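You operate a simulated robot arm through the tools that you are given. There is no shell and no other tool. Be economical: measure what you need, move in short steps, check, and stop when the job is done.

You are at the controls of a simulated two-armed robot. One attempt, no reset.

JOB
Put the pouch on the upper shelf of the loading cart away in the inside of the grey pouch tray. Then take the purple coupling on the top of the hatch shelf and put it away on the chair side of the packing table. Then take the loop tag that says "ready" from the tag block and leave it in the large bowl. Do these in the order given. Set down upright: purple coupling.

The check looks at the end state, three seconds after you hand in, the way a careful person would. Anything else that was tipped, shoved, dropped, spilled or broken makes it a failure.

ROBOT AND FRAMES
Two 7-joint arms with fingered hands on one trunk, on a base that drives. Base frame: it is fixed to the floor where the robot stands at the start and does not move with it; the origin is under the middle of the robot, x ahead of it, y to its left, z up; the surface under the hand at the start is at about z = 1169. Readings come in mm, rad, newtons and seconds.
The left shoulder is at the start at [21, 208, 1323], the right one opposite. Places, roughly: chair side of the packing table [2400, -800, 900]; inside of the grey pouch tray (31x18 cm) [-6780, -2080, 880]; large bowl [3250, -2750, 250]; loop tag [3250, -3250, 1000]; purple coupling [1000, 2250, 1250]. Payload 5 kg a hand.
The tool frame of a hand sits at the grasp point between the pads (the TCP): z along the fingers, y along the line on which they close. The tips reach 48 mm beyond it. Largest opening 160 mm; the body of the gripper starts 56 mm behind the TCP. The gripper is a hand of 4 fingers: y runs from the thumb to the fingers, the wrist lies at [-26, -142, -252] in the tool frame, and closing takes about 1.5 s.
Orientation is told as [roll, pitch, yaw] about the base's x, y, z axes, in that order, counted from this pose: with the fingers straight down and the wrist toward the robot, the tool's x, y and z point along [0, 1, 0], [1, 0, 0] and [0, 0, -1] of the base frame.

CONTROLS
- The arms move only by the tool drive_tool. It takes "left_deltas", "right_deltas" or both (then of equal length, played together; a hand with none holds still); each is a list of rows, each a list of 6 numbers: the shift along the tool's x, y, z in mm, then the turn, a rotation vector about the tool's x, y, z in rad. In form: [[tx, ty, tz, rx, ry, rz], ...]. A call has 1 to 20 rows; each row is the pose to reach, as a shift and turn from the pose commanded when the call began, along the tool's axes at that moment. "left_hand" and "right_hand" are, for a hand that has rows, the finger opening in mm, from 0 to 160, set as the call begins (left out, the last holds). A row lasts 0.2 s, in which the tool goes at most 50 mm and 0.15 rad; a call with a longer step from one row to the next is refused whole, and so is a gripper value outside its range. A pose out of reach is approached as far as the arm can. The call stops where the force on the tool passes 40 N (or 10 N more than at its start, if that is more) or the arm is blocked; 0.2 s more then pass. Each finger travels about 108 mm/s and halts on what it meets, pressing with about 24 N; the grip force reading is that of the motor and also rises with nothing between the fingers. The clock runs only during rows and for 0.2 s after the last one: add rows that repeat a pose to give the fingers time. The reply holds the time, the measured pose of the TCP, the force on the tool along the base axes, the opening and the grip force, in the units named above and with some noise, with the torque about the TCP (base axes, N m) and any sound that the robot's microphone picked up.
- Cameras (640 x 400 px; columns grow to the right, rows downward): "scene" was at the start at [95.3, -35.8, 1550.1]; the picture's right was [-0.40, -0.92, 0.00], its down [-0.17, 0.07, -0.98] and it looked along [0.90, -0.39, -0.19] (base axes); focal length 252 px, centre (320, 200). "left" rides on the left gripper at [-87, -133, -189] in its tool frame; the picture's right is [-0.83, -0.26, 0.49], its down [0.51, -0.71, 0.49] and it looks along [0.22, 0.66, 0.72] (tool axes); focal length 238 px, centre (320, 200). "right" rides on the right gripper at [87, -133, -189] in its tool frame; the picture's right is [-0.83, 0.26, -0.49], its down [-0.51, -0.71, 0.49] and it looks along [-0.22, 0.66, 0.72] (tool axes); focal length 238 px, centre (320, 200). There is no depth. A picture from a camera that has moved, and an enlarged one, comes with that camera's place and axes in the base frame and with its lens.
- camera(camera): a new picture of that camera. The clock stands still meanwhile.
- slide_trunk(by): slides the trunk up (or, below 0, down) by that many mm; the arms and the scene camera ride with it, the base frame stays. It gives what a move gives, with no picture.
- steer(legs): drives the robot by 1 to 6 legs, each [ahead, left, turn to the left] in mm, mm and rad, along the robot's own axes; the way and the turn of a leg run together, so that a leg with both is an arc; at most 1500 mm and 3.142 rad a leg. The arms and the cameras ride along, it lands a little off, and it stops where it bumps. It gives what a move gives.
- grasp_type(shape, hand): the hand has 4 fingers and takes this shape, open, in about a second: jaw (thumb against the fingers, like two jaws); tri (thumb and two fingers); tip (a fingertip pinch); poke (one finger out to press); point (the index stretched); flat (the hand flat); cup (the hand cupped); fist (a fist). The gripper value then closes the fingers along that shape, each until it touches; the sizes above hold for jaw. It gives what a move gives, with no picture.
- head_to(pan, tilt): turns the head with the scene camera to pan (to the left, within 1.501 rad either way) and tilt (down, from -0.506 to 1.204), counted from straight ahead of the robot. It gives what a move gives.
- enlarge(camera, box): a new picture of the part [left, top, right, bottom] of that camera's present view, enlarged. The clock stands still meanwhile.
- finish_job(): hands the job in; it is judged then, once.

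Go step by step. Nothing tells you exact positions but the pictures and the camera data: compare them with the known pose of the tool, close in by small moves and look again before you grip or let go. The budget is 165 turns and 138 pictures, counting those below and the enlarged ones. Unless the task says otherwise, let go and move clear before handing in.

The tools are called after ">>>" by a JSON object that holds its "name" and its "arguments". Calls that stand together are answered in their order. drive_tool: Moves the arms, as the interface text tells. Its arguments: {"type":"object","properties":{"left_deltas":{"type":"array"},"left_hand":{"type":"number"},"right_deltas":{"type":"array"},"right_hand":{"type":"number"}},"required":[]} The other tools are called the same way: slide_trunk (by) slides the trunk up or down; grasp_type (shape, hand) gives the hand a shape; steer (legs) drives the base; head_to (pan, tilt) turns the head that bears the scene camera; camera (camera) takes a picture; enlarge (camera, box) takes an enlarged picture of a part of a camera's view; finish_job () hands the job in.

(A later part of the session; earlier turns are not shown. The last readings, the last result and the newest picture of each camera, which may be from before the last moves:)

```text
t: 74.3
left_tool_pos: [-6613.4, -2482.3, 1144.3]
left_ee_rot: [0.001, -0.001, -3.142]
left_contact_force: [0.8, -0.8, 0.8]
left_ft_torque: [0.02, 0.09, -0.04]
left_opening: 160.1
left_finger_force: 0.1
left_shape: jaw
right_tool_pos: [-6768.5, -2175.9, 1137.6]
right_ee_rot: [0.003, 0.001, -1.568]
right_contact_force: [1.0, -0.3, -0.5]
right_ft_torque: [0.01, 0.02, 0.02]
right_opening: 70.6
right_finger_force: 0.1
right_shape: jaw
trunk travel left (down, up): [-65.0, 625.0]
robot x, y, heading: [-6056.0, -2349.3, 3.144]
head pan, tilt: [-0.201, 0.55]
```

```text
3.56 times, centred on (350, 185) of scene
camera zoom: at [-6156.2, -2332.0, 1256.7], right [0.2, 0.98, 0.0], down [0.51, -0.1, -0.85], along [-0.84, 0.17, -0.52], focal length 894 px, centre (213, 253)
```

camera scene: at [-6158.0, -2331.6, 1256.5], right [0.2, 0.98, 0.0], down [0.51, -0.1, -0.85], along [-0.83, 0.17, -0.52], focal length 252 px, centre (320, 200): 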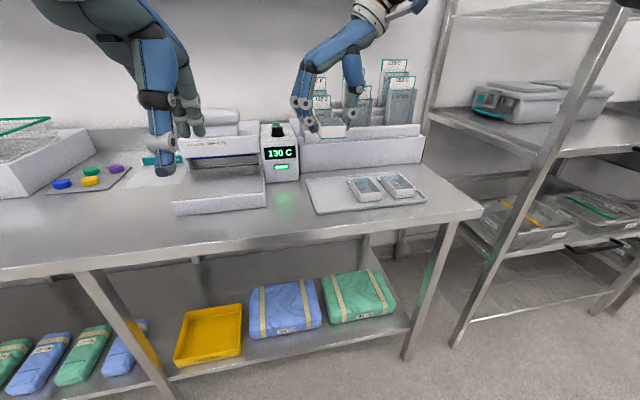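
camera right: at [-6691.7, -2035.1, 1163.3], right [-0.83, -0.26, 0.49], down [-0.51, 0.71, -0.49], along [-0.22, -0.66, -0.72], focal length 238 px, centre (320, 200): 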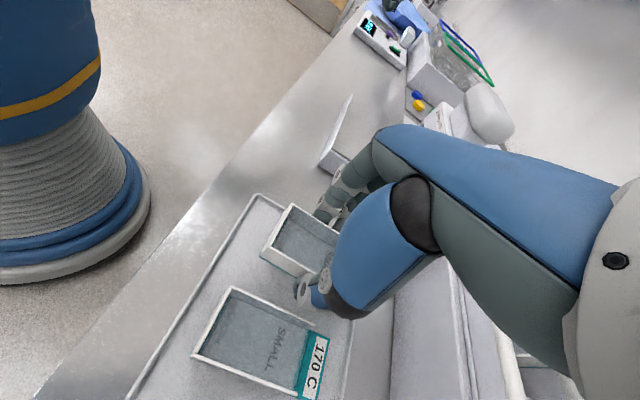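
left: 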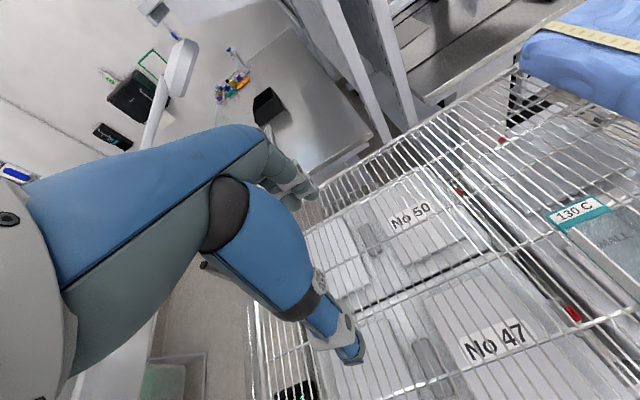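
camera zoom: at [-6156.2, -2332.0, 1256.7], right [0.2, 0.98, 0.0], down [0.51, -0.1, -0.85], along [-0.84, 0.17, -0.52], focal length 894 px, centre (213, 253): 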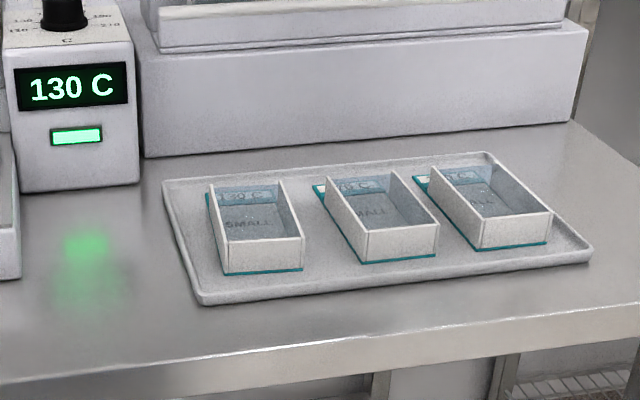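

The first task is done, with the pouch lying in the tray. I'll back out, turn, and drive back to look for the hatch shelf near (1000, 2250).

>>> {"name": "steer", "arguments": {"legs": [[-750, 0, 0], [0, 0, -2.675], [1300, 0, 0], [1300, 0, 0], [1300, 0, 0], [1000, 0, 0]]}}

>>> {"name": "slide_trunk", "arguments": {"by": 260}}

>>> {"name": "head_to", "arguments": {"pan": 0.1, "tilt": 0.2}}

>>> {"name": "camera", "arguments": {"camera": "scene"}}

```text
t: 107.7
left_tool_pos: [-660.9, 528.1, 1143.8]
left_ee_rot: [0.001, 0.002, 0.527]
left_contact_force: [0.7, -0.3, 0.2]
left_ft_torque: [-0.02, 0.05, -0.01]
left_opening: 159.6
left_finger_force: 0.1
left_shape: jaw
right_tool_pos: [-372.6, 340.7, 1136.9]
right_ee_rot: [0.003, -0.001, 2.096]
right_contact_force: [0.4, 0.6, -0.3]
right_ft_torque: [0.01, 0.07, 0.01]
right_opening: 70.9
right_finger_force: 0.1
right_shape: jaw
trunk travel left (down, up): [-65.0, 625.0]
robot x, y, heading: [-1077.6, 136.8, 0.522]
head pan, tilt: [-0.201, 0.55]
```

```text
t: 110.3
left_tool_pos: [-661.8, 526.8, 1403.9]
left_ee_rot: [0.0, 0.002, 0.526]
left_contact_force: [0.5, 0.2, -0.7]
left_ft_torque: [-0.01, 0.02, 0.0]
left_opening: 159.8
left_finger_force: 0.1
left_shape: jaw
right_tool_pos: [-373.3, 340.1, 1395.9]
right_ee_rot: [0.001, 0.001, 2.096]
right_contact_force: [0.2, -0.4, 0.5]
right_ft_torque: [0.01, -0.02, 0.01]
right_opening: 70.6
right_finger_force: 0.1
right_shape: jaw
trunk travel left (down, up): [-325.0, 365.0]
robot x, y, heading: [-1074.7, 134.9, 0.528]
head pan, tilt: [-0.201, 0.55]
```

```text
t: 111.2
left_tool_pos: [-661.4, 527.2, 1404.3]
left_ee_rot: [0.0, 0.001, 0.526]
left_contact_force: [-0.2, -0.5, -0.2]
left_ft_torque: [0.01, -0.06, 0.01]
left_opening: 159.9
left_finger_force: 0.0
left_shape: jaw
right_tool_pos: [-372.6, 339.5, 1394.7]
right_ee_rot: [0.001, 0.0, 2.096]
right_contact_force: [0.5, 0.0, -0.8]
right_ft_torque: [0.02, 0.01, 0.04]
right_opening: 70.9
right_finger_force: 0.0
right_shape: jaw
trunk travel left (down, up): [-325.0, 365.0]
robot x, y, heading: [-1079.6, 137.2, 0.527]
head pan, tilt: [0.099, 0.201]
```

```text
105 pictures are left
camera scene: at [-993.0, 196.7, 1548.9], right [0.58, -0.81, 0.0], down [-0.16, -0.12, -0.98], along [0.79, 0.57, -0.2], focal length 252 px, centre (320, 200)
```

scene: 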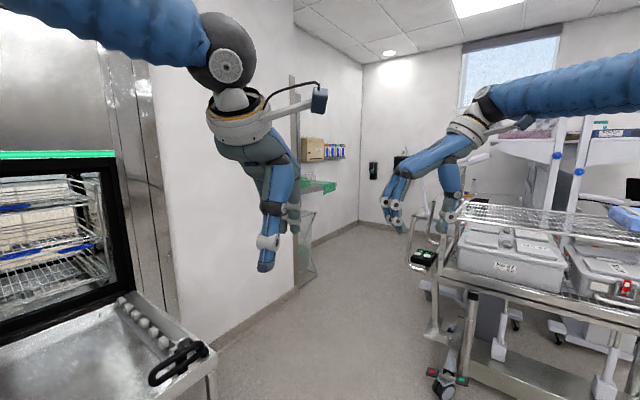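

The hatch shelf seems to be beyond a pillar at the end of the left wall. I'll go around the washer table corner with clearance and look again from about (-250, 140).

>>> {"name": "steer", "arguments": {"legs": [[0, 0, -0.527], [800, 0, 0], [0, 0, 0.9]]}}

>>> {"name": "head_to", "arguments": {"pan": 0.05, "tilt": 0.2}}

>>> {"name": "camera", "arguments": {"camera": "scene"}}

```text
t: 119.3
left_tool_pos: [-26.5, 653.0, 1404.2]
left_ee_rot: [-0.001, 0.0, 0.905]
left_contact_force: [-0.1, 0.5, -0.2]
left_ft_torque: [-0.01, -0.03, -0.03]
left_opening: 159.8
left_finger_force: 0.1
left_shape: jaw
right_tool_pos: [312.2, 586.5, 1394.5]
right_ee_rot: [0.003, 0.0, 2.477]
right_contact_force: [0.3, 0.3, 1.2]
right_ft_torque: [-0.05, -0.03, 0.0]
right_opening: 70.9
right_finger_force: 0.0
right_shape: jaw
trunk travel left (down, up): [-325.0, 365.0]
robot x, y, heading: [-270.1, 136.6, 0.904]
head pan, tilt: [0.099, 0.201]
```

```text
t: 120.0
left_tool_pos: [-26.2, 653.9, 1403.9]
left_ee_rot: [0.001, -0.001, 0.908]
left_contact_force: [0.7, 0.7, 0.2]
left_ft_torque: [-0.02, 0.0, -0.02]
left_opening: 159.9
left_finger_force: 0.1
left_shape: jaw
right_tool_pos: [311.3, 585.3, 1396.0]
right_ee_rot: [-0.001, -0.001, 2.477]
right_contact_force: [-0.7, 0.1, 0.1]
right_ft_torque: [-0.04, 0.01, 0.03]
right_opening: 70.7
right_finger_force: 0.1
right_shape: jaw
trunk travel left (down, up): [-325.0, 365.0]
robot x, y, heading: [-268.1, 136.0, 0.901]
head pan, tilt: [0.051, 0.201]
```

```text
104 pictures are left
camera scene: at [-207.6, 220.9, 1548.9], right [0.82, -0.58, 0.0], down [-0.12, -0.16, -0.98], along [0.57, 0.8, -0.2], focal length 252 px, centre (320, 200)
```

scene: 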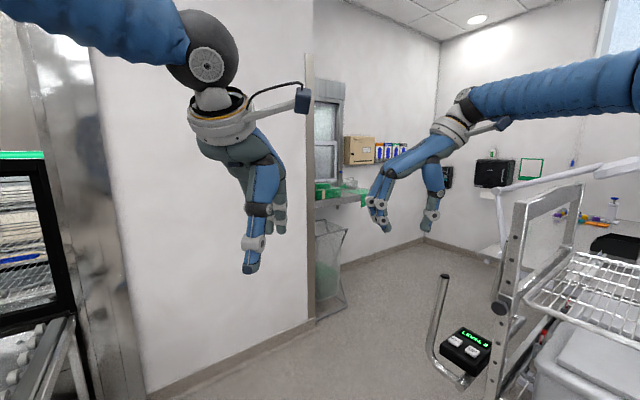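

>>> {"name": "enlarge", "arguments": {"camera": "scene", "box": [290, 60, 470, 180]}}

>>> {"name": "enlarge", "arguments": {"camera": "scene", "box": [290, 160, 430, 330]}}

```text
3.33 times, centred on (380, 120) of scene
camera zoom: at [-207.6, 220.9, 1548.9], right [0.82, -0.58, 0.0], down [-0.12, -0.16, -0.98], along [0.57, 0.8, -0.2], focal length 838 px, centre (120, 467)
```

zoom: 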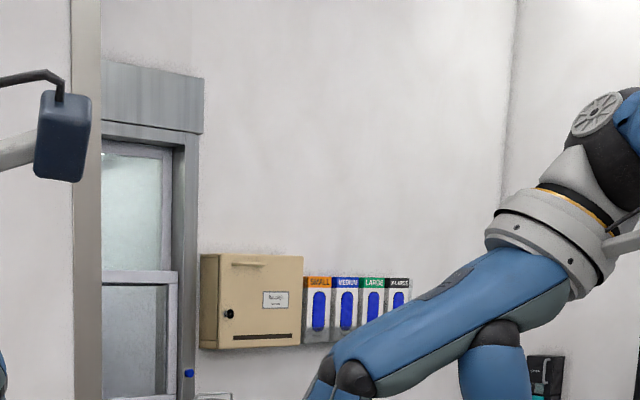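

```text
2.35 times, centred on (360, 245) of scene
camera zoom: at [-207.6, 220.9, 1548.9], right [0.82, -0.58, 0.0], down [-0.12, -0.16, -0.98], along [0.57, 0.8, -0.2], focal length 592 px, centre (226, 94)
```

zoom: 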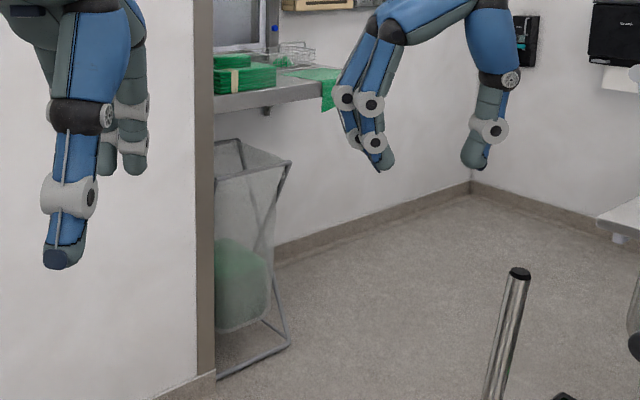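

A hatch window with a shelf below it sits past the partition end at x ≈ 905, and a laundry bag stand is under it. I'll move in a safe path between the cart and the partition to about (1000, 1180).

>>> {"name": "steer", "arguments": {"legs": [[0, 0, 0.5], [650, 0, 0], [0, 0, -1.066], [1000, 0, 0]]}}

>>> {"name": "head_to", "arguments": {"pan": 0.9, "tilt": 0.25}}

>>> {"name": "camera", "arguments": {"camera": "scene"}}

```text
t: 132.5
left_tool_pos: [1282.5, 1393.4, 1404.2]
left_ee_rot: [0.0, 0.0, 0.317]
left_contact_force: [0.4, 0.3, -0.1]
left_ft_torque: [-0.03, -0.01, 0.0]
left_opening: 159.8
left_finger_force: 0.1
left_shape: jaw
right_tool_pos: [1524.7, 1149.8, 1395.0]
right_ee_rot: [-0.001, 0.0, 1.888]
right_contact_force: [0.3, -0.5, -0.4]
right_ft_torque: [-0.04, 0.02, 0.0]
right_opening: 70.8
right_finger_force: 0.1
right_shape: jaw
trunk travel left (down, up): [-325.0, 365.0]
robot x, y, heading: [791.6, 1097.4, 0.313]
head pan, tilt: [0.051, 0.201]
```

```text
t: 133.7
left_tool_pos: [1280.3, 1392.7, 1404.7]
left_ee_rot: [-0.001, -0.003, 0.317]
left_contact_force: [0.3, -0.4, -0.5]
left_ft_torque: [0.0, 0.03, 0.0]
left_opening: 159.9
left_finger_force: 0.0
left_shape: jaw
right_tool_pos: [1524.6, 1150.6, 1396.1]
right_ee_rot: [-0.001, -0.001, 1.886]
right_contact_force: [-0.3, -0.5, 0.1]
right_ft_torque: [0.02, -0.04, 0.03]
right_opening: 70.6
right_finger_force: 0.0
right_shape: jaw
trunk travel left (down, up): [-325.0, 365.0]
robot x, y, heading: [794.4, 1097.0, 0.315]
head pan, tilt: [0.901, 0.25]
```

```text
101 pictures are left
camera scene: at [835.4, 1188.8, 1544.4], right [0.94, -0.35, 0.0], down [-0.09, -0.23, -0.97], along [0.34, 0.91, -0.25], focal length 252 px, centre (320, 200)
```

scene: 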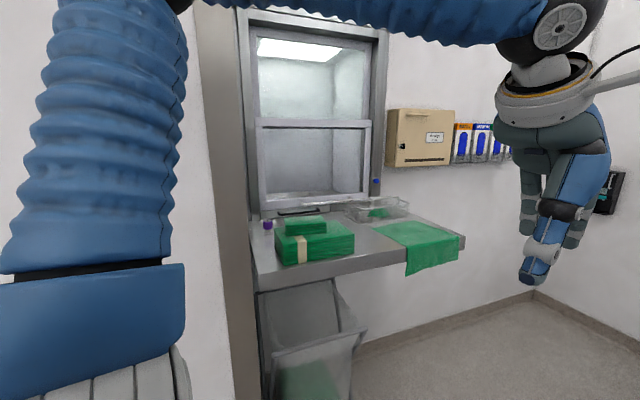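

>>> {"name": "enlarge", "arguments": {"camera": "scene", "box": [235, 180, 475, 300]}}

>>> {"name": "enlarge", "arguments": {"camera": "scene", "box": [240, 205, 320, 265]}}

```text
2.67 times, centred on (355, 240) of scene
camera zoom: at [835.4, 1188.8, 1544.4], right [0.94, -0.35, 0.0], down [-0.09, -0.23, -0.97], along [0.34, 0.91, -0.25], focal length 670 px, centre (227, 93)
```

zoom: 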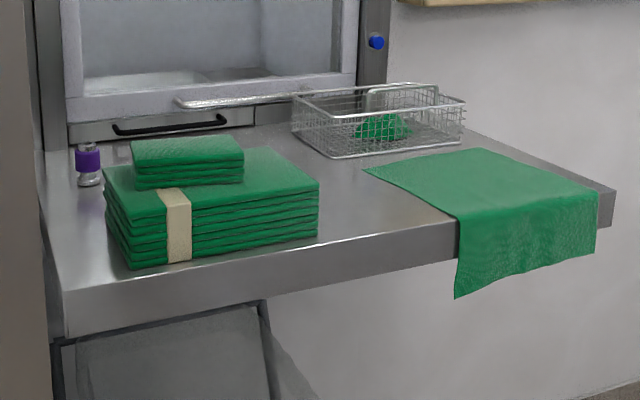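

```text
6.67 times, centred on (280, 235) of scene
camera zoom: at [835.4, 1188.8, 1544.4], right [0.94, -0.35, 0.0], down [-0.09, -0.23, -0.97], along [0.34, 0.91, -0.25], focal length 1676 px, centre (587, -33)
```

zoom: 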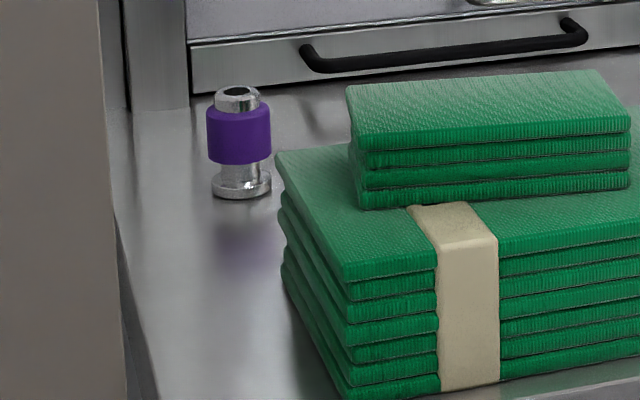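

The purple coupling stands upright on the shelf at roughly (985, 2250), with the shelf at about z 1125, behind and left of a green stack. I'll retract the right arm and stand facing the shelf for a left-hand grasp.

>>> {"name": "drive_tool", "arguments": {"right_deltas": [[45, 0, 0, 0, 0, 0], [90, 0, 0, 0, 0, 0], [135, 0, 0, 0, 0, 0], [180, 0, 0, 0, 0, 0], [220, 0, 0, 0, 0, 0]]}}

>>> {"name": "steer", "arguments": {"legs": [[470, 125, 0], [0, 0, 1.256]]}}

>>> {"name": "head_to", "arguments": {"pan": 0.25, "tilt": 0.45}}

>>> {"name": "camera", "arguments": {"camera": "scene"}}

```text
t: 134.9
left_tool_pos: [1280.0, 1392.9, 1404.9]
left_ee_rot: [0.0, -0.001, 0.316]
left_contact_force: [0.1, -0.4, 0.7]
left_ft_torque: [0.03, -0.07, 0.03]
left_opening: 160.1
left_finger_force: 0.1
left_shape: jaw
right_tool_pos: [1314.5, 1082.7, 1397.7]
right_ee_rot: [0.001, -0.001, 1.886]
right_contact_force: [0.5, -0.2, -0.3]
right_ft_torque: [0.04, -0.04, 0.0]
right_opening: 70.9
right_finger_force: 0.1
right_shape: jaw
trunk travel left (down, up): [-325.0, 365.0]
robot x, y, heading: [793.8, 1095.7, 0.32]
head pan, tilt: [0.901, 0.25]
```

```text
t: 140.9
left_tool_pos: [1076.6, 1920.5, 1403.7]
left_ee_rot: [0.0, 0.001, 1.58]
left_contact_force: [-0.2, 0.7, -0.5]
left_ft_torque: [0.0, -0.01, -0.02]
left_opening: 159.8
left_finger_force: 0.2
left_shape: jaw
right_tool_pos: [1381.5, 1858.7, 1397.7]
right_ee_rot: [0.0, 0.0, -3.132]
right_contact_force: [-0.6, -0.8, 0.6]
right_ft_torque: [-0.01, -0.03, -0.01]
right_opening: 70.8
right_finger_force: 0.0
right_shape: jaw
trunk travel left (down, up): [-325.0, 365.0]
robot x, y, heading: [1209.5, 1366.2, 1.58]
head pan, tilt: [0.901, 0.25]
```

```text
t: 142.0
left_tool_pos: [1075.6, 1920.5, 1404.8]
left_ee_rot: [0.001, 0.001, 1.58]
left_contact_force: [0.4, -0.1, -1.2]
left_ft_torque: [-0.03, 0.0, 0.05]
left_opening: 159.6
left_finger_force: 0.0
left_shape: jaw
right_tool_pos: [1383.0, 1858.6, 1398.2]
right_ee_rot: [0.0, 0.0, -3.134]
right_contact_force: [0.0, -0.2, -0.6]
right_ft_torque: [0.0, 0.0, 0.02]
right_opening: 70.7
right_finger_force: 0.0
right_shape: jaw
trunk travel left (down, up): [-325.0, 365.0]
robot x, y, heading: [1212.4, 1366.5, 1.576]
head pan, tilt: [0.25, 0.45]
```

```text
98 pictures are left
camera scene: at [1186.3, 1466.3, 1525.8], right [0.97, 0.26, 0.0], down [0.11, -0.42, -0.9], along [-0.23, 0.87, -0.44], focal length 252 px, centre (320, 200)
```

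scene: 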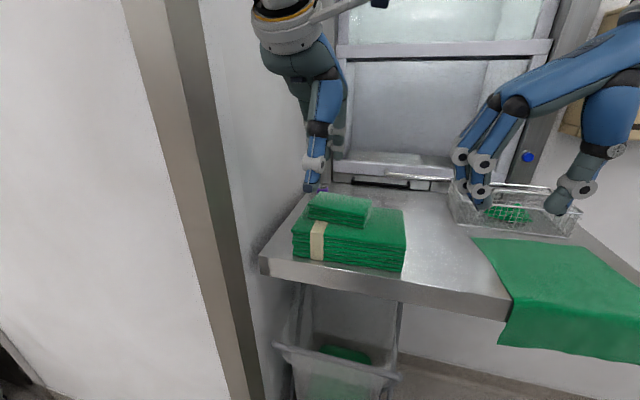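

>>> {"name": "camera", "arguments": {"camera": "left"}}

>>> {"name": "enlarge", "arguments": {"camera": "scene", "box": [250, 160, 410, 280]}}

```text
97 pictures are left
camera left: at [1163.6, 1787.7, 1592.9], right [0.84, -0.25, -0.49], down [-0.5, -0.71, -0.49], along [-0.22, 0.65, -0.72], focal length 238 px, centre (320, 200)
```

left: 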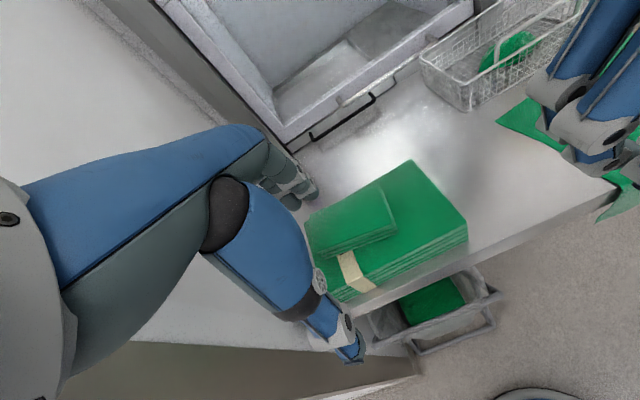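

```text
3.33 times, centred on (330, 220) of scene
camera zoom: at [1186.3, 1466.3, 1525.8], right [0.97, 0.26, 0.0], down [0.11, -0.42, -0.9], along [-0.23, 0.87, -0.44], focal length 838 px, centre (287, 133)
```

zoom: 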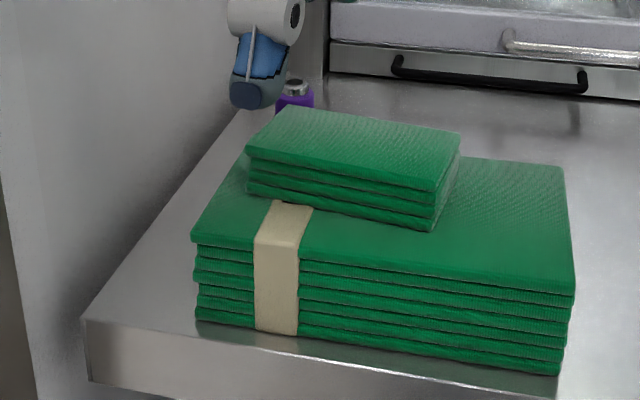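

Triangulation puts the coupling at about (988, 2258), with its top at z 1186 and the shelf at about 1116. I'll move the left hand above it, turned slightly away from the side wall.

>>> {"name": "drive_tool", "arguments": {"left_deltas": [[11, 42, 0, 0, 0, -0.03], [21, 84, 0, 0, 0, -0.05], [32, 127, 0, 0, 0, -0.08], [42, 169, 0, 0, 0, -0.1], [53, 211, 10, 0, 0, -0.13], [63, 253, 20, 0, 0, -0.15], [74, 296, 40, 0, 0, -0.18], [85, 338, 60, 0, 0, -0.2], [85, 338, 60, 0, 0, -0.2]], "left_hand": 90}}

>>> {"name": "camera", "arguments": {"camera": "left"}}

>>> {"name": "enlarge", "arguments": {"camera": "scene", "box": [220, 80, 420, 230]}}

```text
t: 144.0
left_tool_pos: [987.3, 2256.3, 1345.6]
left_ee_rot: [0.0, 0.0, 1.777]
left_contact_force: [-0.2, -0.7, 0.6]
left_ft_torque: [0.12, 0.06, 0.03]
left_opening: 90.0
left_finger_force: 0.1
left_shape: jaw
right_tool_pos: [1382.4, 1856.5, 1398.0]
right_ee_rot: [0.0, 0.0, -3.133]
right_contact_force: [0.3, -1.1, 1.1]
right_ft_torque: [0.14, 0.05, -0.05]
right_opening: 71.2
right_finger_force: 0.1
right_shape: jaw
trunk travel left (down, up): [-325.0, 365.0]
robot x, y, heading: [1210.8, 1364.9, 1.58]
head pan, tilt: [0.25, 0.45]
```

```text
95 pictures are left
camera left: at [1099.9, 2143.0, 1534.8], right [0.87, -0.08, -0.49], down [-0.35, -0.8, -0.49], along [-0.35, 0.6, -0.72], focal length 238 px, centre (320, 200)
```

left: 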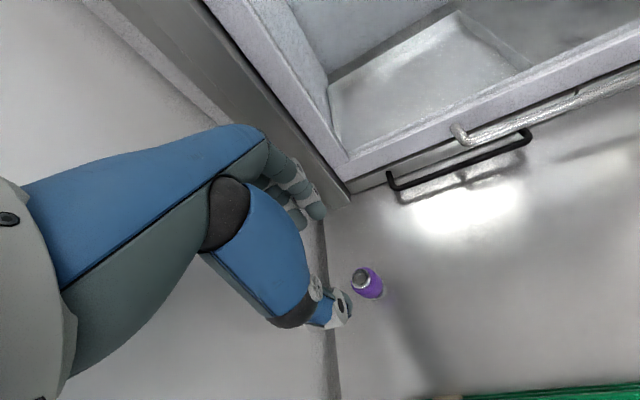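

```text
2.67 times, centred on (320, 155) of scene
camera zoom: at [1187.1, 1464.0, 1526.0], right [0.97, 0.25, 0.0], down [0.11, -0.42, -0.9], along [-0.23, 0.87, -0.43], focal length 670 px, centre (320, 320)
```

zoom: 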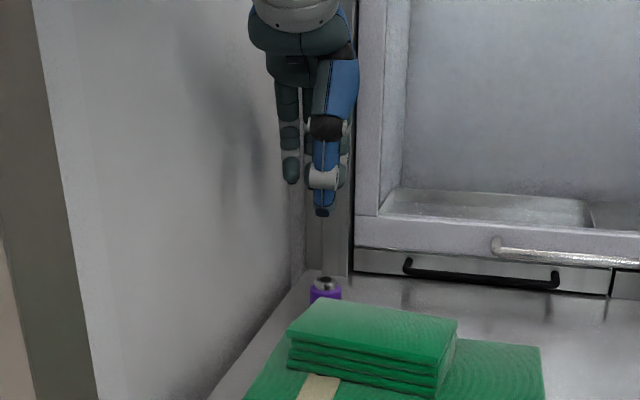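

The hand is aligned over the coupling, needing only about 7 mm more in y. I'll descend partway and check clearance to the side wall.

>>> {"name": "drive_tool", "arguments": {"left_deltas": [[-1, 7, 30, 0, 0, 0], [-1, 7, 60, 0, 0, 0], [-1, 7, 90, 0, 0, 0], [-1, 7, 90, 0, 0, 0]]}}

>>> {"name": "camera", "arguments": {"camera": "left"}}

>>> {"name": "enlarge", "arguments": {"camera": "scene", "box": [260, 110, 380, 210]}}

```text
t: 145.0
left_tool_pos: [988.0, 2264.2, 1253.3]
left_ee_rot: [0.0, 0.002, 1.779]
left_contact_force: [0.3, -0.7, 0.5]
left_ft_torque: [0.07, -0.03, 0.03]
left_opening: 90.1
left_finger_force: 0.1
left_shape: jaw
right_tool_pos: [1381.7, 1858.1, 1398.4]
right_ee_rot: [0.0, 0.001, -3.133]
right_contact_force: [-0.3, -0.9, 0.9]
right_ft_torque: [0.08, -0.01, -0.02]
right_opening: 70.8
right_finger_force: 0.1
right_shape: jaw
trunk travel left (down, up): [-325.0, 365.0]
robot x, y, heading: [1211.3, 1365.6, 1.574]
head pan, tilt: [0.25, 0.45]
```

```text
93 pictures are left
camera left: at [1100.5, 2151.3, 1442.7], right [0.87, -0.08, -0.49], down [-0.35, -0.8, -0.49], along [-0.35, 0.6, -0.72], focal length 238 px, centre (320, 200)
```

left: 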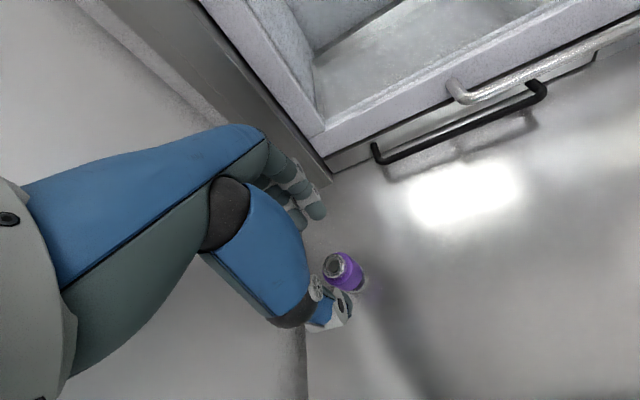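

```text
4.00 times, centred on (320, 160) of scene
camera zoom: at [1186.5, 1465.7, 1525.8], right [0.97, 0.25, 0.0], down [0.11, -0.42, -0.9], along [-0.23, 0.87, -0.44], focal length 1006 px, centre (320, 360)
```

zoom: 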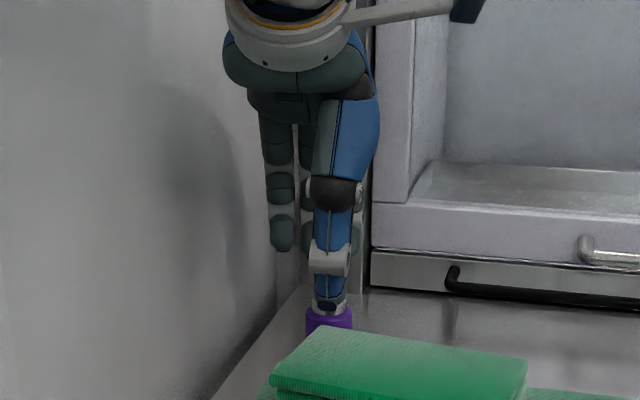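

The coupling is centred between thumb and fingers with wall clearance. I'll descend to grip height.

>>> {"name": "drive_tool", "arguments": {"left_deltas": [[1, -2, 25, 0, 0, 0], [1, -2, 50, 0, 0, 0], [1, -2, 68, 0, 0, 0], [1, -2, 76, 0, 0, 0], [1, -2, 76, 0, 0, 0]]}}

>>> {"name": "camera", "arguments": {"camera": "left"}}

>>> {"name": "enlarge", "arguments": {"camera": "scene", "box": [260, 130, 380, 230]}}

```text
t: 146.2
left_tool_pos: [987.6, 2261.2, 1178.9]
left_ee_rot: [-0.001, 0.0, 1.779]
left_contact_force: [0.7, -0.2, 0.1]
left_ft_torque: [0.01, -0.01, 0.01]
left_opening: 89.9
left_finger_force: 0.1
left_shape: jaw
right_tool_pos: [1381.2, 1858.0, 1397.9]
right_ee_rot: [0.0, 0.0, -3.132]
right_contact_force: [0.9, -0.3, 0.1]
right_ft_torque: [-0.03, 0.0, -0.04]
right_opening: 70.8
right_finger_force: 0.1
right_shape: jaw
trunk travel left (down, up): [-325.0, 365.0]
robot x, y, heading: [1208.8, 1364.8, 1.578]
head pan, tilt: [0.25, 0.45]
```

```text
91 pictures are left
camera left: at [1100.8, 2148.5, 1366.9], right [0.87, -0.08, -0.49], down [-0.35, -0.8, -0.49], along [-0.35, 0.6, -0.72], focal length 238 px, centre (320, 200)
```

left: 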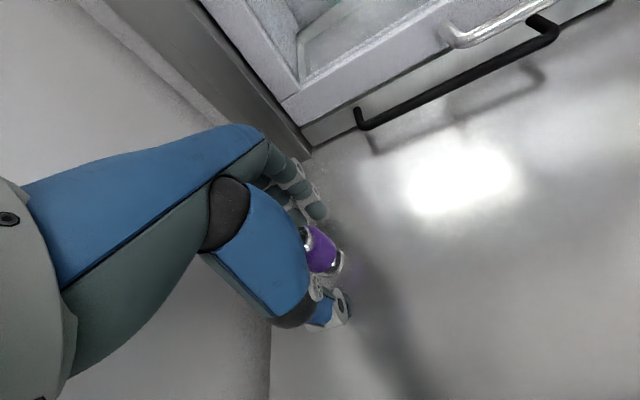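

```text
4.00 times, centred on (320, 180) of scene
camera zoom: at [1186.5, 1466.5, 1525.7], right [0.97, 0.25, 0.0], down [0.11, -0.42, -0.9], along [-0.23, 0.87, -0.44], focal length 1006 px, centre (320, 280)
```

zoom: 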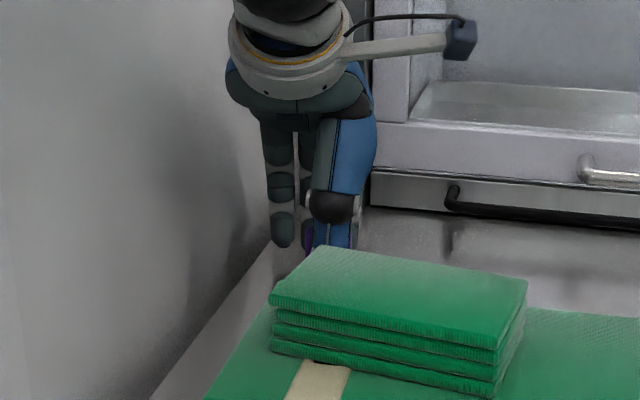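

Position is good. Closing the left hand.

>>> {"name": "drive_tool", "arguments": {"left_deltas": [[0, 0, 0, 0, 0, 0], [0, 0, 0, 0, 0, 0], [0, 0, 0, 0, 0, 0], [0, 0, 0, 0, 0, 0], [0, 0, 0, 0, 0, 0], [0, 0, 0, 0, 0, 0]], "left_hand": 25}}

>>> {"name": "camera", "arguments": {"camera": "left"}}

```text
t: 147.6
left_tool_pos: [988.0, 2260.4, 1178.7]
left_ee_rot: [0.0, 0.001, 1.779]
left_contact_force: [0.5, -0.1, 0.2]
left_ft_torque: [0.01, 0.0, 0.02]
left_opening: 29.5
left_finger_force: 23.6
left_shape: jaw
right_tool_pos: [1381.9, 1860.4, 1397.4]
right_ee_rot: [-0.002, -0.001, -3.133]
right_contact_force: [-0.8, 0.3, -0.4]
right_ft_torque: [-0.02, 0.0, 0.01]
right_opening: 71.1
right_finger_force: 0.0
right_shape: jaw
trunk travel left (down, up): [-325.0, 365.0]
robot x, y, heading: [1211.2, 1368.3, 1.577]
head pan, tilt: [0.25, 0.45]
```

```text
89 pictures are left
camera left: at [1100.7, 2148.7, 1366.8], right [0.87, -0.08, -0.49], down [-0.35, -0.8, -0.49], along [-0.35, 0.6, -0.72], focal length 238 px, centre (320, 200)
```

left: 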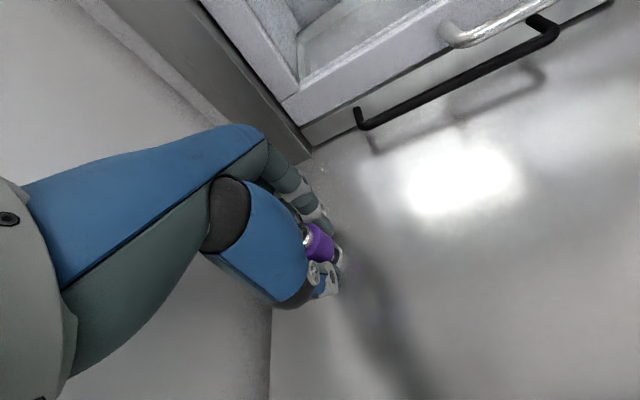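

Gripped at 30 mm. I'll lift straight up and check that it hangs upright.

>>> {"name": "drive_tool", "arguments": {"left_deltas": [[0, 0, -15, 0, 0, 0], [0, 0, -45, 0, 0, 0], [0, 0, -85, 0, 0, 0], [0, 0, -125, 0, 0, 0], [0, 0, -165, 0, 0, 0], [0, 0, -200, 0, 0, 0], [0, 0, -225, 0, 0, 0]]}}

>>> {"name": "enlarge", "arguments": {"camera": "scene", "box": [260, 80, 380, 180]}}

>>> {"name": "enlarge", "arguments": {"camera": "left", "box": [240, 160, 400, 300]}}

```text
t: 149.2
left_tool_pos: [985.1, 2263.0, 1403.9]
left_ee_rot: [-0.001, 0.001, 1.778]
left_contact_force: [0.2, 0.7, -1.6]
left_ft_torque: [0.03, -0.03, 0.0]
left_opening: 29.4
left_finger_force: 24.4
left_shape: jaw
right_tool_pos: [1381.6, 1860.2, 1397.9]
right_ee_rot: [0.001, 0.0, -3.133]
right_contact_force: [-0.3, -0.1, -0.3]
right_ft_torque: [0.06, 0.02, 0.01]
right_opening: 71.1
right_finger_force: 0.0
right_shape: jaw
trunk travel left (down, up): [-325.0, 365.0]
robot x, y, heading: [1210.5, 1366.7, 1.576]
head pan, tilt: [0.25, 0.45]
```

```text
4.00 times, centred on (320, 130) of scene
camera zoom: at [1186.7, 1466.5, 1525.7], right [0.97, 0.25, 0.0], down [0.11, -0.42, -0.9], along [-0.23, 0.87, -0.44], focal length 1006 px, centre (320, 480)
```

zoom: 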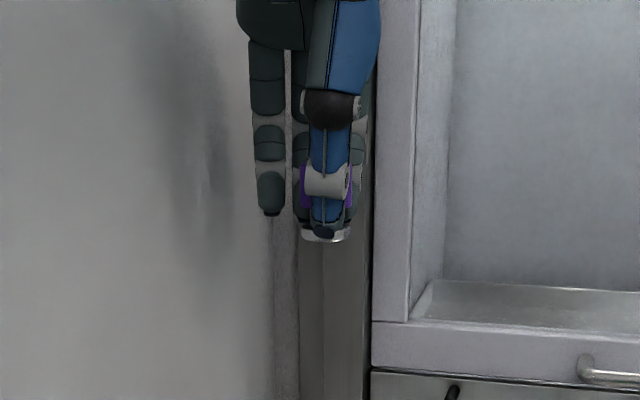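

```text
2.86 times, centred on (320, 230) of left
camera zoom: at [1097.7, 2150.7, 1593.0], right [0.87, -0.08, -0.49], down [-0.35, -0.8, -0.49], along [-0.35, 0.59, -0.72], focal length 681 px, centre (320, 114)
```

zoom: 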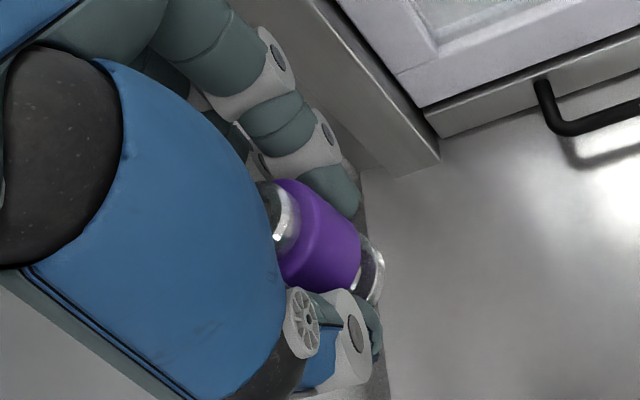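

The coupling is held upright. I'll pull the arm back toward the robot and look right toward the packing table.

>>> {"name": "drive_tool", "arguments": {"left_deltas": [[-3, -43, 0, 0, 0, 0.025], [-5, -85, 0, 0, 0, 0.05], [-8, -128, 0, 0, 0, 0.075], [-10, -171, 0, 0, 0, 0.1], [-13, -213, 0, 0, 0, 0.125], [-15, -256, 0, 0, 0, 0.15], [-18, -299, 0, 0, 0, 0.175], [-20, -341, 0, 0, 0, 0.2], [-20, -341, 0, 0, 0, 0.2]]}}

>>> {"name": "head_to", "arguments": {"pan": -1.5, "tilt": 0.25}}

>>> {"name": "camera", "arguments": {"camera": "scene"}}

```text
t: 151.2
left_tool_pos: [1080.4, 1934.2, 1403.2]
left_ee_rot: [0.002, 0.0, 1.58]
left_contact_force: [1.2, 0.6, -2.1]
left_ft_torque: [-0.03, 0.07, 0.04]
left_opening: 29.4
left_finger_force: 24.5
left_shape: jaw
right_tool_pos: [1385.8, 1859.8, 1397.1]
right_ee_rot: [0.001, -0.002, -3.135]
right_contact_force: [0.6, -1.1, -0.5]
right_ft_torque: [-0.04, 0.15, 0.0]
right_opening: 71.2
right_finger_force: 0.1
right_shape: jaw
trunk travel left (down, up): [-325.0, 365.0]
robot x, y, heading: [1212.8, 1363.2, 1.577]
head pan, tilt: [0.25, 0.45]
```

```text
t: 152.9
left_tool_pos: [1077.2, 1932.7, 1403.4]
left_ee_rot: [0.001, -0.001, 1.578]
left_contact_force: [-0.4, 0.6, -2.7]
left_ft_torque: [0.02, 0.01, 0.01]
left_opening: 29.7
left_finger_force: 23.8
left_shape: jaw
right_tool_pos: [1381.9, 1860.3, 1398.2]
right_ee_rot: [0.0, 0.0, -3.133]
right_contact_force: [0.2, 0.0, 0.2]
right_ft_torque: [-0.01, -0.01, 0.0]
right_opening: 71.2
right_finger_force: 0.0
right_shape: jaw
trunk travel left (down, up): [-325.0, 365.0]
robot x, y, heading: [1213.3, 1366.6, 1.581]
head pan, tilt: [-1.499, 0.25]
```

```text
86 pictures are left
camera scene: at [1302.8, 1385.0, 1544.4], right [0.08, -1.0, 0.0], down [-0.25, -0.02, -0.97], along [0.97, 0.08, -0.25], focal length 252 px, centre (320, 200)
```

scene: 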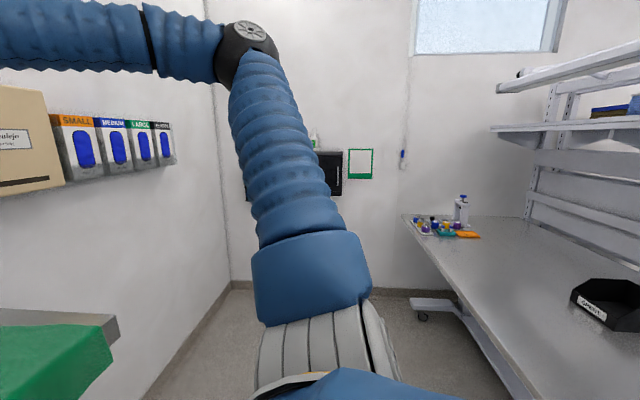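

A workbench lies to the south with shelving above. I'll turn right in place and look toward the packing table.

>>> {"name": "steer", "arguments": {"legs": [[0, 0, -1.3]]}}

>>> {"name": "head_to", "arguments": {"pan": -0.9, "tilt": 0.25}}

>>> {"name": "camera", "arguments": {"camera": "scene"}}

>>> {"name": "head_to", "arguments": {"pan": -1.5, "tilt": 0.25}}

>>> {"name": "camera", "arguments": {"camera": "scene"}}

```text
t: 156.6
left_tool_pos: [1720.3, 1649.4, 1403.9]
left_ee_rot: [-0.001, 0.0, 0.286]
left_contact_force: [-0.3, -0.6, -1.5]
left_ft_torque: [-0.01, 0.02, 0.05]
left_opening: 29.8
left_finger_force: 23.9
left_shape: jaw
right_tool_pos: [1732.1, 1335.2, 1397.3]
right_ee_rot: [-0.001, -0.001, 1.859]
right_contact_force: [0.0, -1.1, -0.5]
right_ft_torque: [0.02, 0.0, -0.03]
right_opening: 70.9
right_finger_force: 0.1
right_shape: jaw
trunk travel left (down, up): [-325.0, 365.0]
robot x, y, heading: [1209.1, 1365.0, 0.283]
head pan, tilt: [-1.499, 0.25]
```

```text
t: 157.6
left_tool_pos: [1720.5, 1649.2, 1403.7]
left_ee_rot: [0.0, 0.002, 0.287]
left_contact_force: [0.1, -0.1, -1.2]
left_ft_torque: [-0.01, 0.0, 0.01]
left_opening: 29.6
left_finger_force: 23.8
left_shape: jaw
right_tool_pos: [1731.1, 1335.8, 1398.2]
right_ee_rot: [0.001, -0.001, 1.856]
right_contact_force: [-0.8, -0.3, 0.1]
right_ft_torque: [0.03, -0.02, 0.0]
right_opening: 70.8
right_finger_force: 0.1
right_shape: jaw
trunk travel left (down, up): [-325.0, 365.0]
robot x, y, heading: [1211.3, 1363.7, 0.283]
head pan, tilt: [-0.901, 0.25]
```

```text
85 pictures are left
camera scene: at [1296.3, 1315.9, 1544.4], right [-0.58, -0.82, 0.0], down [-0.2, 0.14, -0.97], along [0.79, -0.56, -0.25], focal length 252 px, centre (320, 200)
```

scene: 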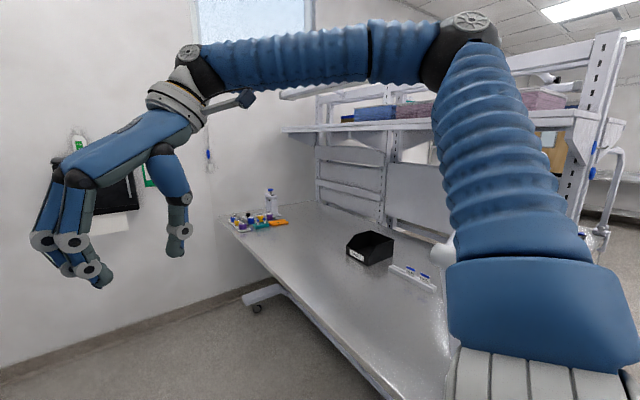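

```text
t: 158.6
left_tool_pos: [1720.5, 1649.7, 1403.7]
left_ee_rot: [-0.001, 0.0, 0.284]
left_contact_force: [-0.1, 0.7, -2.2]
left_ft_torque: [0.0, 0.01, -0.01]
left_opening: 29.4
left_finger_force: 24.1
left_shape: jaw
right_tool_pos: [1732.0, 1335.7, 1398.2]
right_ee_rot: [0.0, 0.0, 1.856]
right_contact_force: [1.0, -0.7, -0.3]
right_ft_torque: [-0.05, 0.01, 0.0]
right_opening: 71.3
right_finger_force: 0.0
right_shape: jaw
trunk travel left (down, up): [-325.0, 365.0]
robot x, y, heading: [1212.6, 1362.8, 0.288]
head pan, tilt: [-1.499, 0.25]
```

```text
84 pictures are left
camera scene: at [1252.8, 1282.4, 1544.4], right [-0.94, -0.35, 0.0], down [-0.09, 0.23, -0.97], along [0.34, -0.91, -0.25], focal length 252 px, centre (320, 200)
```

scene: 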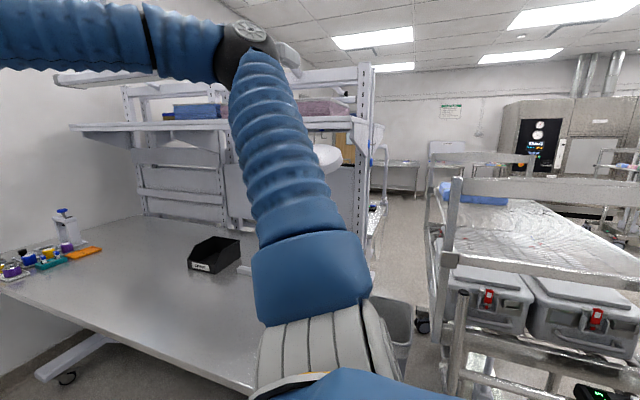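

The chair side lies on the far (south) side, and the gap beside the cart is too narrow. I'll drive back around the west end of the cart the way I came.

>>> {"name": "steer", "arguments": {"legs": [[0, 0, 0.118], [-1480, 0, 0], [0, 0, -2.0], [900, 0, 0]]}}

>>> {"name": "head_to", "arguments": {"pan": 0.6, "tilt": 0.2}}

>>> {"name": "camera", "arguments": {"camera": "scene"}}

```text
t: 175.5
left_tool_pos: [-58.2, -666.0, 1404.2]
left_ee_rot: [0.002, 0.0, -1.599]
left_contact_force: [-0.6, 0.0, -1.5]
left_ft_torque: [0.05, 0.01, -0.03]
left_opening: 29.2
left_finger_force: 24.0
left_shape: jaw
right_tool_pos: [-360.0, -581.0, 1397.8]
right_ee_rot: [-0.001, -0.001, -0.029]
right_contact_force: [0.5, -0.2, 0.3]
right_ft_torque: [0.0, -0.01, 0.0]
right_opening: 70.9
right_finger_force: 0.0
right_shape: jaw
trunk travel left (down, up): [-325.0, 365.0]
robot x, y, heading: [-172.7, -95.2, -1.601]
head pan, tilt: [-1.499, 0.25]
```

```text
t: 177.5
left_tool_pos: [-58.9, -666.7, 1403.3]
left_ee_rot: [0.0, -0.001, -1.598]
left_contact_force: [0.0, -0.3, -1.1]
left_ft_torque: [0.0, 0.0, -0.01]
left_opening: 29.5
left_finger_force: 24.5
left_shape: jaw
right_tool_pos: [-359.7, -580.5, 1398.7]
right_ee_rot: [0.0, 0.0, -0.029]
right_contact_force: [0.7, -0.4, 0.2]
right_ft_torque: [-0.02, 0.04, -0.01]
right_opening: 70.8
right_finger_force: 0.1
right_shape: jaw
trunk travel left (down, up): [-325.0, 365.0]
robot x, y, heading: [-172.1, -93.7, -1.598]
head pan, tilt: [0.6, 0.201]
```

```text
83 pictures are left
camera scene: at [-121.5, -181.1, 1548.9], right [-0.84, -0.54, 0.0], down [-0.11, 0.17, -0.98], along [0.53, -0.82, -0.2], focal length 252 px, centre (320, 200)
```

scene: 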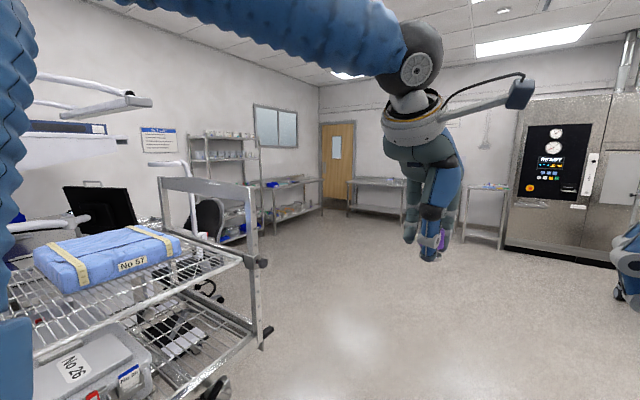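

Now I drive south past the cart end and look east.

>>> {"name": "steer", "arguments": {"legs": [[1200, 0, 0], [0, 0, 1.4]]}}

>>> {"name": "head_to", "arguments": {"pan": 0.3, "tilt": 0.2}}

>>> {"name": "camera", "arguments": {"camera": "scene"}}

```text
t: 187.0
left_tool_pos: [385.1, -1287.3, 1403.5]
left_ee_rot: [-0.002, 0.0, -0.204]
left_contact_force: [0.0, 0.4, -1.8]
left_ft_torque: [-0.03, 0.01, -0.01]
left_opening: 29.2
left_finger_force: 24.4
left_shape: jaw
right_tool_pos: [247.3, -1569.6, 1398.6]
right_ee_rot: [0.0, -0.001, 1.368]
right_contact_force: [-0.1, 0.5, -0.1]
right_ft_torque: [-0.02, 0.02, -0.01]
right_opening: 70.8
right_finger_force: 0.1
right_shape: jaw
trunk travel left (down, up): [-325.0, 365.0]
robot x, y, heading: [-199.8, -1296.8, -0.204]
head pan, tilt: [0.6, 0.201]
```

```text
t: 187.8
left_tool_pos: [384.4, -1287.8, 1403.0]
left_ee_rot: [0.0, 0.002, -0.201]
left_contact_force: [0.6, 0.5, -1.2]
left_ft_torque: [0.01, -0.04, 0.02]
left_opening: 29.2
left_finger_force: 23.9
left_shape: jaw
right_tool_pos: [248.8, -1569.4, 1398.7]
right_ee_rot: [0.0, 0.0, 1.368]
right_contact_force: [-1.4, 0.3, 0.6]
right_ft_torque: [-0.01, 0.0, 0.01]
right_opening: 71.1
right_finger_force: 0.0
right_shape: jaw
trunk travel left (down, up): [-325.0, 365.0]
robot x, y, heading: [-201.3, -1297.3, -0.204]
head pan, tilt: [0.3, 0.201]
```

```text
82 pictures are left
camera scene: at [-96.8, -1290.5, 1548.9], right [0.1, -1.0, 0.0], down [-0.2, -0.02, -0.98], along [0.98, 0.1, -0.2], focal length 252 px, centre (320, 200)
```

scene: 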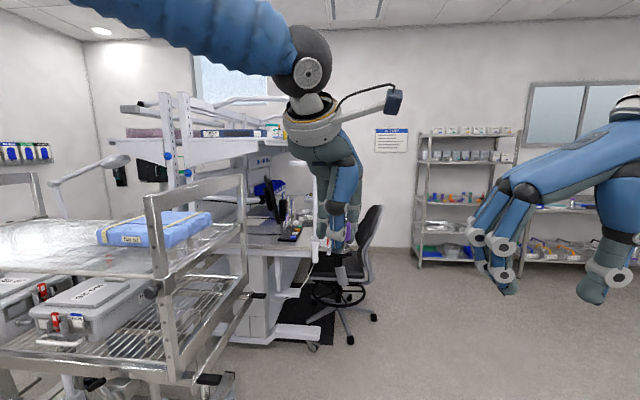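

The chair is at about (2130, -1260) in front of the table's south side. I'll move to about (1100, -2100) for a better look.

>>> {"name": "steer", "arguments": {"legs": [[0, 0, -0.35], [1480, 0, 0], [0, 0, 1.25]]}}

>>> {"name": "head_to", "arguments": {"pan": 0.0, "tilt": 0.25}}

>>> {"name": "camera", "arguments": {"camera": "scene"}}

```text
t: 199.3
left_tool_pos: [1412.1, -1620.4, 1401.6]
left_ee_rot: [0.0, -0.001, 0.691]
left_contact_force: [-0.6, 0.0, -1.8]
left_ft_torque: [0.0, -0.02, 0.02]
left_opening: 29.2
left_finger_force: 23.7
left_shape: jaw
right_tool_pos: [1546.7, -1903.1, 1398.2]
right_ee_rot: [0.0, 0.001, 2.259]
right_contact_force: [0.1, 0.1, 0.7]
right_ft_torque: [0.0, -0.02, -0.04]
right_opening: 71.3
right_finger_force: 0.1
right_shape: jaw
trunk travel left (down, up): [-325.0, 365.0]
robot x, y, heading: [1054.0, -2083.1, 0.688]
head pan, tilt: [0.3, 0.201]
```

```text
t: 200.1
left_tool_pos: [1412.0, -1621.0, 1403.7]
left_ee_rot: [0.0, 0.0, 0.688]
left_contact_force: [0.2, -0.5, -1.2]
left_ft_torque: [0.02, 0.02, -0.01]
left_opening: 29.3
left_finger_force: 24.1
left_shape: jaw
right_tool_pos: [1544.9, -1904.9, 1397.8]
right_ee_rot: [-0.001, 0.0, 2.259]
right_contact_force: [-0.2, -0.6, 0.5]
right_ft_torque: [0.02, -0.02, 0.0]
right_opening: 71.2
right_finger_force: 0.1
right_shape: jaw
trunk travel left (down, up): [-325.0, 365.0]
robot x, y, heading: [1055.5, -2080.4, 0.692]
head pan, tilt: [0.0, 0.25]
```

```text
81 pictures are left
camera scene: at [1134.4, -2014.5, 1544.4], right [0.64, -0.77, 0.0], down [-0.19, -0.16, -0.97], along [0.75, 0.62, -0.25], focal length 252 px, centre (320, 200)
```

scene: 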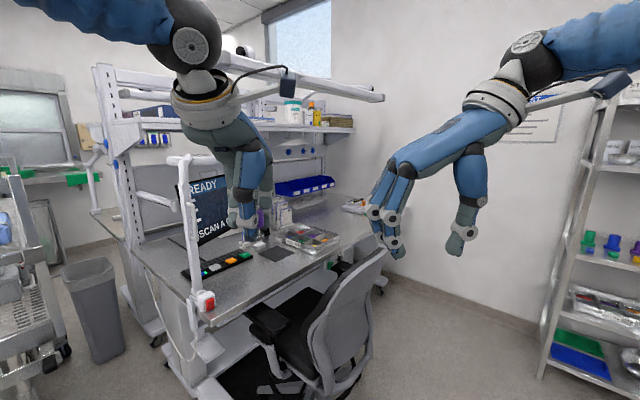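

>>> {"name": "enlarge", "arguments": {"camera": "scene", "box": [140, 160, 400, 340]}}

```text
2.22 times, centred on (270, 250) of scene
camera zoom: at [1134.4, -2014.5, 1544.4], right [0.64, -0.77, 0.0], down [-0.19, -0.16, -0.97], along [0.75, 0.62, -0.25], focal length 559 px, centre (431, 89)
```

zoom: 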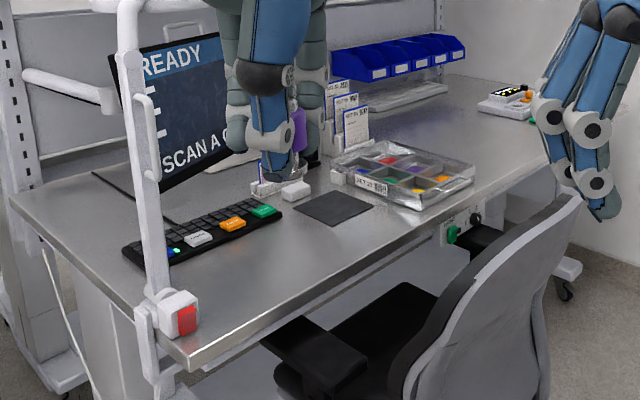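

The table's chair side has free space to the right of the organizer box, around (2480, -1050). I'll turn to face north and strafe east past the chair.

>>> {"name": "steer", "arguments": {"legs": [[0, 0, 0.88], [0, -1450, 0]]}}

>>> {"name": "head_to", "arguments": {"pan": 0.1, "tilt": 0.4}}

>>> {"name": "camera", "arguments": {"camera": "scene"}}

```text
t: 209.5
left_tool_pos: [2377.8, -1544.9, 1402.2]
left_ee_rot: [0.001, 0.002, 1.536]
left_contact_force: [0.0, -0.5, -1.6]
left_ft_torque: [0.03, -0.02, -0.01]
left_opening: 29.3
left_finger_force: 23.9
left_shape: jaw
right_tool_pos: [2680.5, -1633.2, 1397.3]
right_ee_rot: [-0.002, 0.001, 3.111]
right_contact_force: [-0.3, 0.2, -0.3]
right_ft_torque: [-0.02, 0.03, -0.03]
right_opening: 70.7
right_finger_force: 0.1
right_shape: jaw
trunk travel left (down, up): [-325.0, 365.0]
robot x, y, heading: [2489.2, -2119.1, 1.532]
head pan, tilt: [0.0, 0.25]
```

```text
t: 210.2
left_tool_pos: [2379.5, -1545.6, 1403.7]
left_ee_rot: [0.0, 0.002, 1.537]
left_contact_force: [0.4, 0.7, -0.8]
left_ft_torque: [0.01, 0.01, -0.01]
left_opening: 29.3
left_finger_force: 23.3
left_shape: jaw
right_tool_pos: [2680.9, -1631.6, 1397.0]
right_ee_rot: [0.001, 0.001, 3.11]
right_contact_force: [1.2, 0.7, -0.3]
right_ft_torque: [-0.03, -0.03, 0.0]
right_opening: 70.9
right_finger_force: 0.0
right_shape: jaw
trunk travel left (down, up): [-325.0, 365.0]
robot x, y, heading: [2487.3, -2118.7, 1.537]
head pan, tilt: [0.099, 0.4]
```

```text
79 pictures are left
camera scene: at [2482.7, -2014.2, 1530.4], right [1.0, 0.07, 0.0], down [0.03, -0.39, -0.92], along [-0.06, 0.92, -0.39], focal length 252 px, centre (320, 200)
```

scene: 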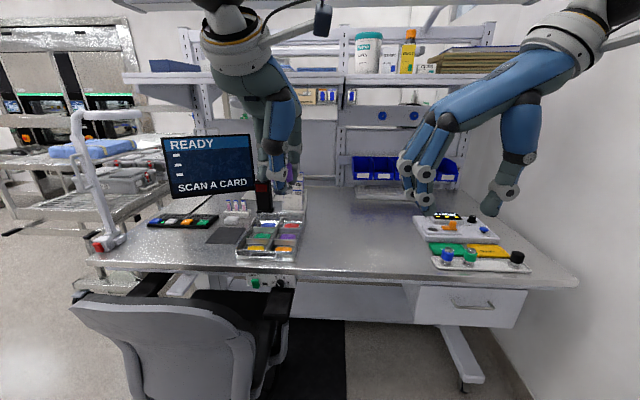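

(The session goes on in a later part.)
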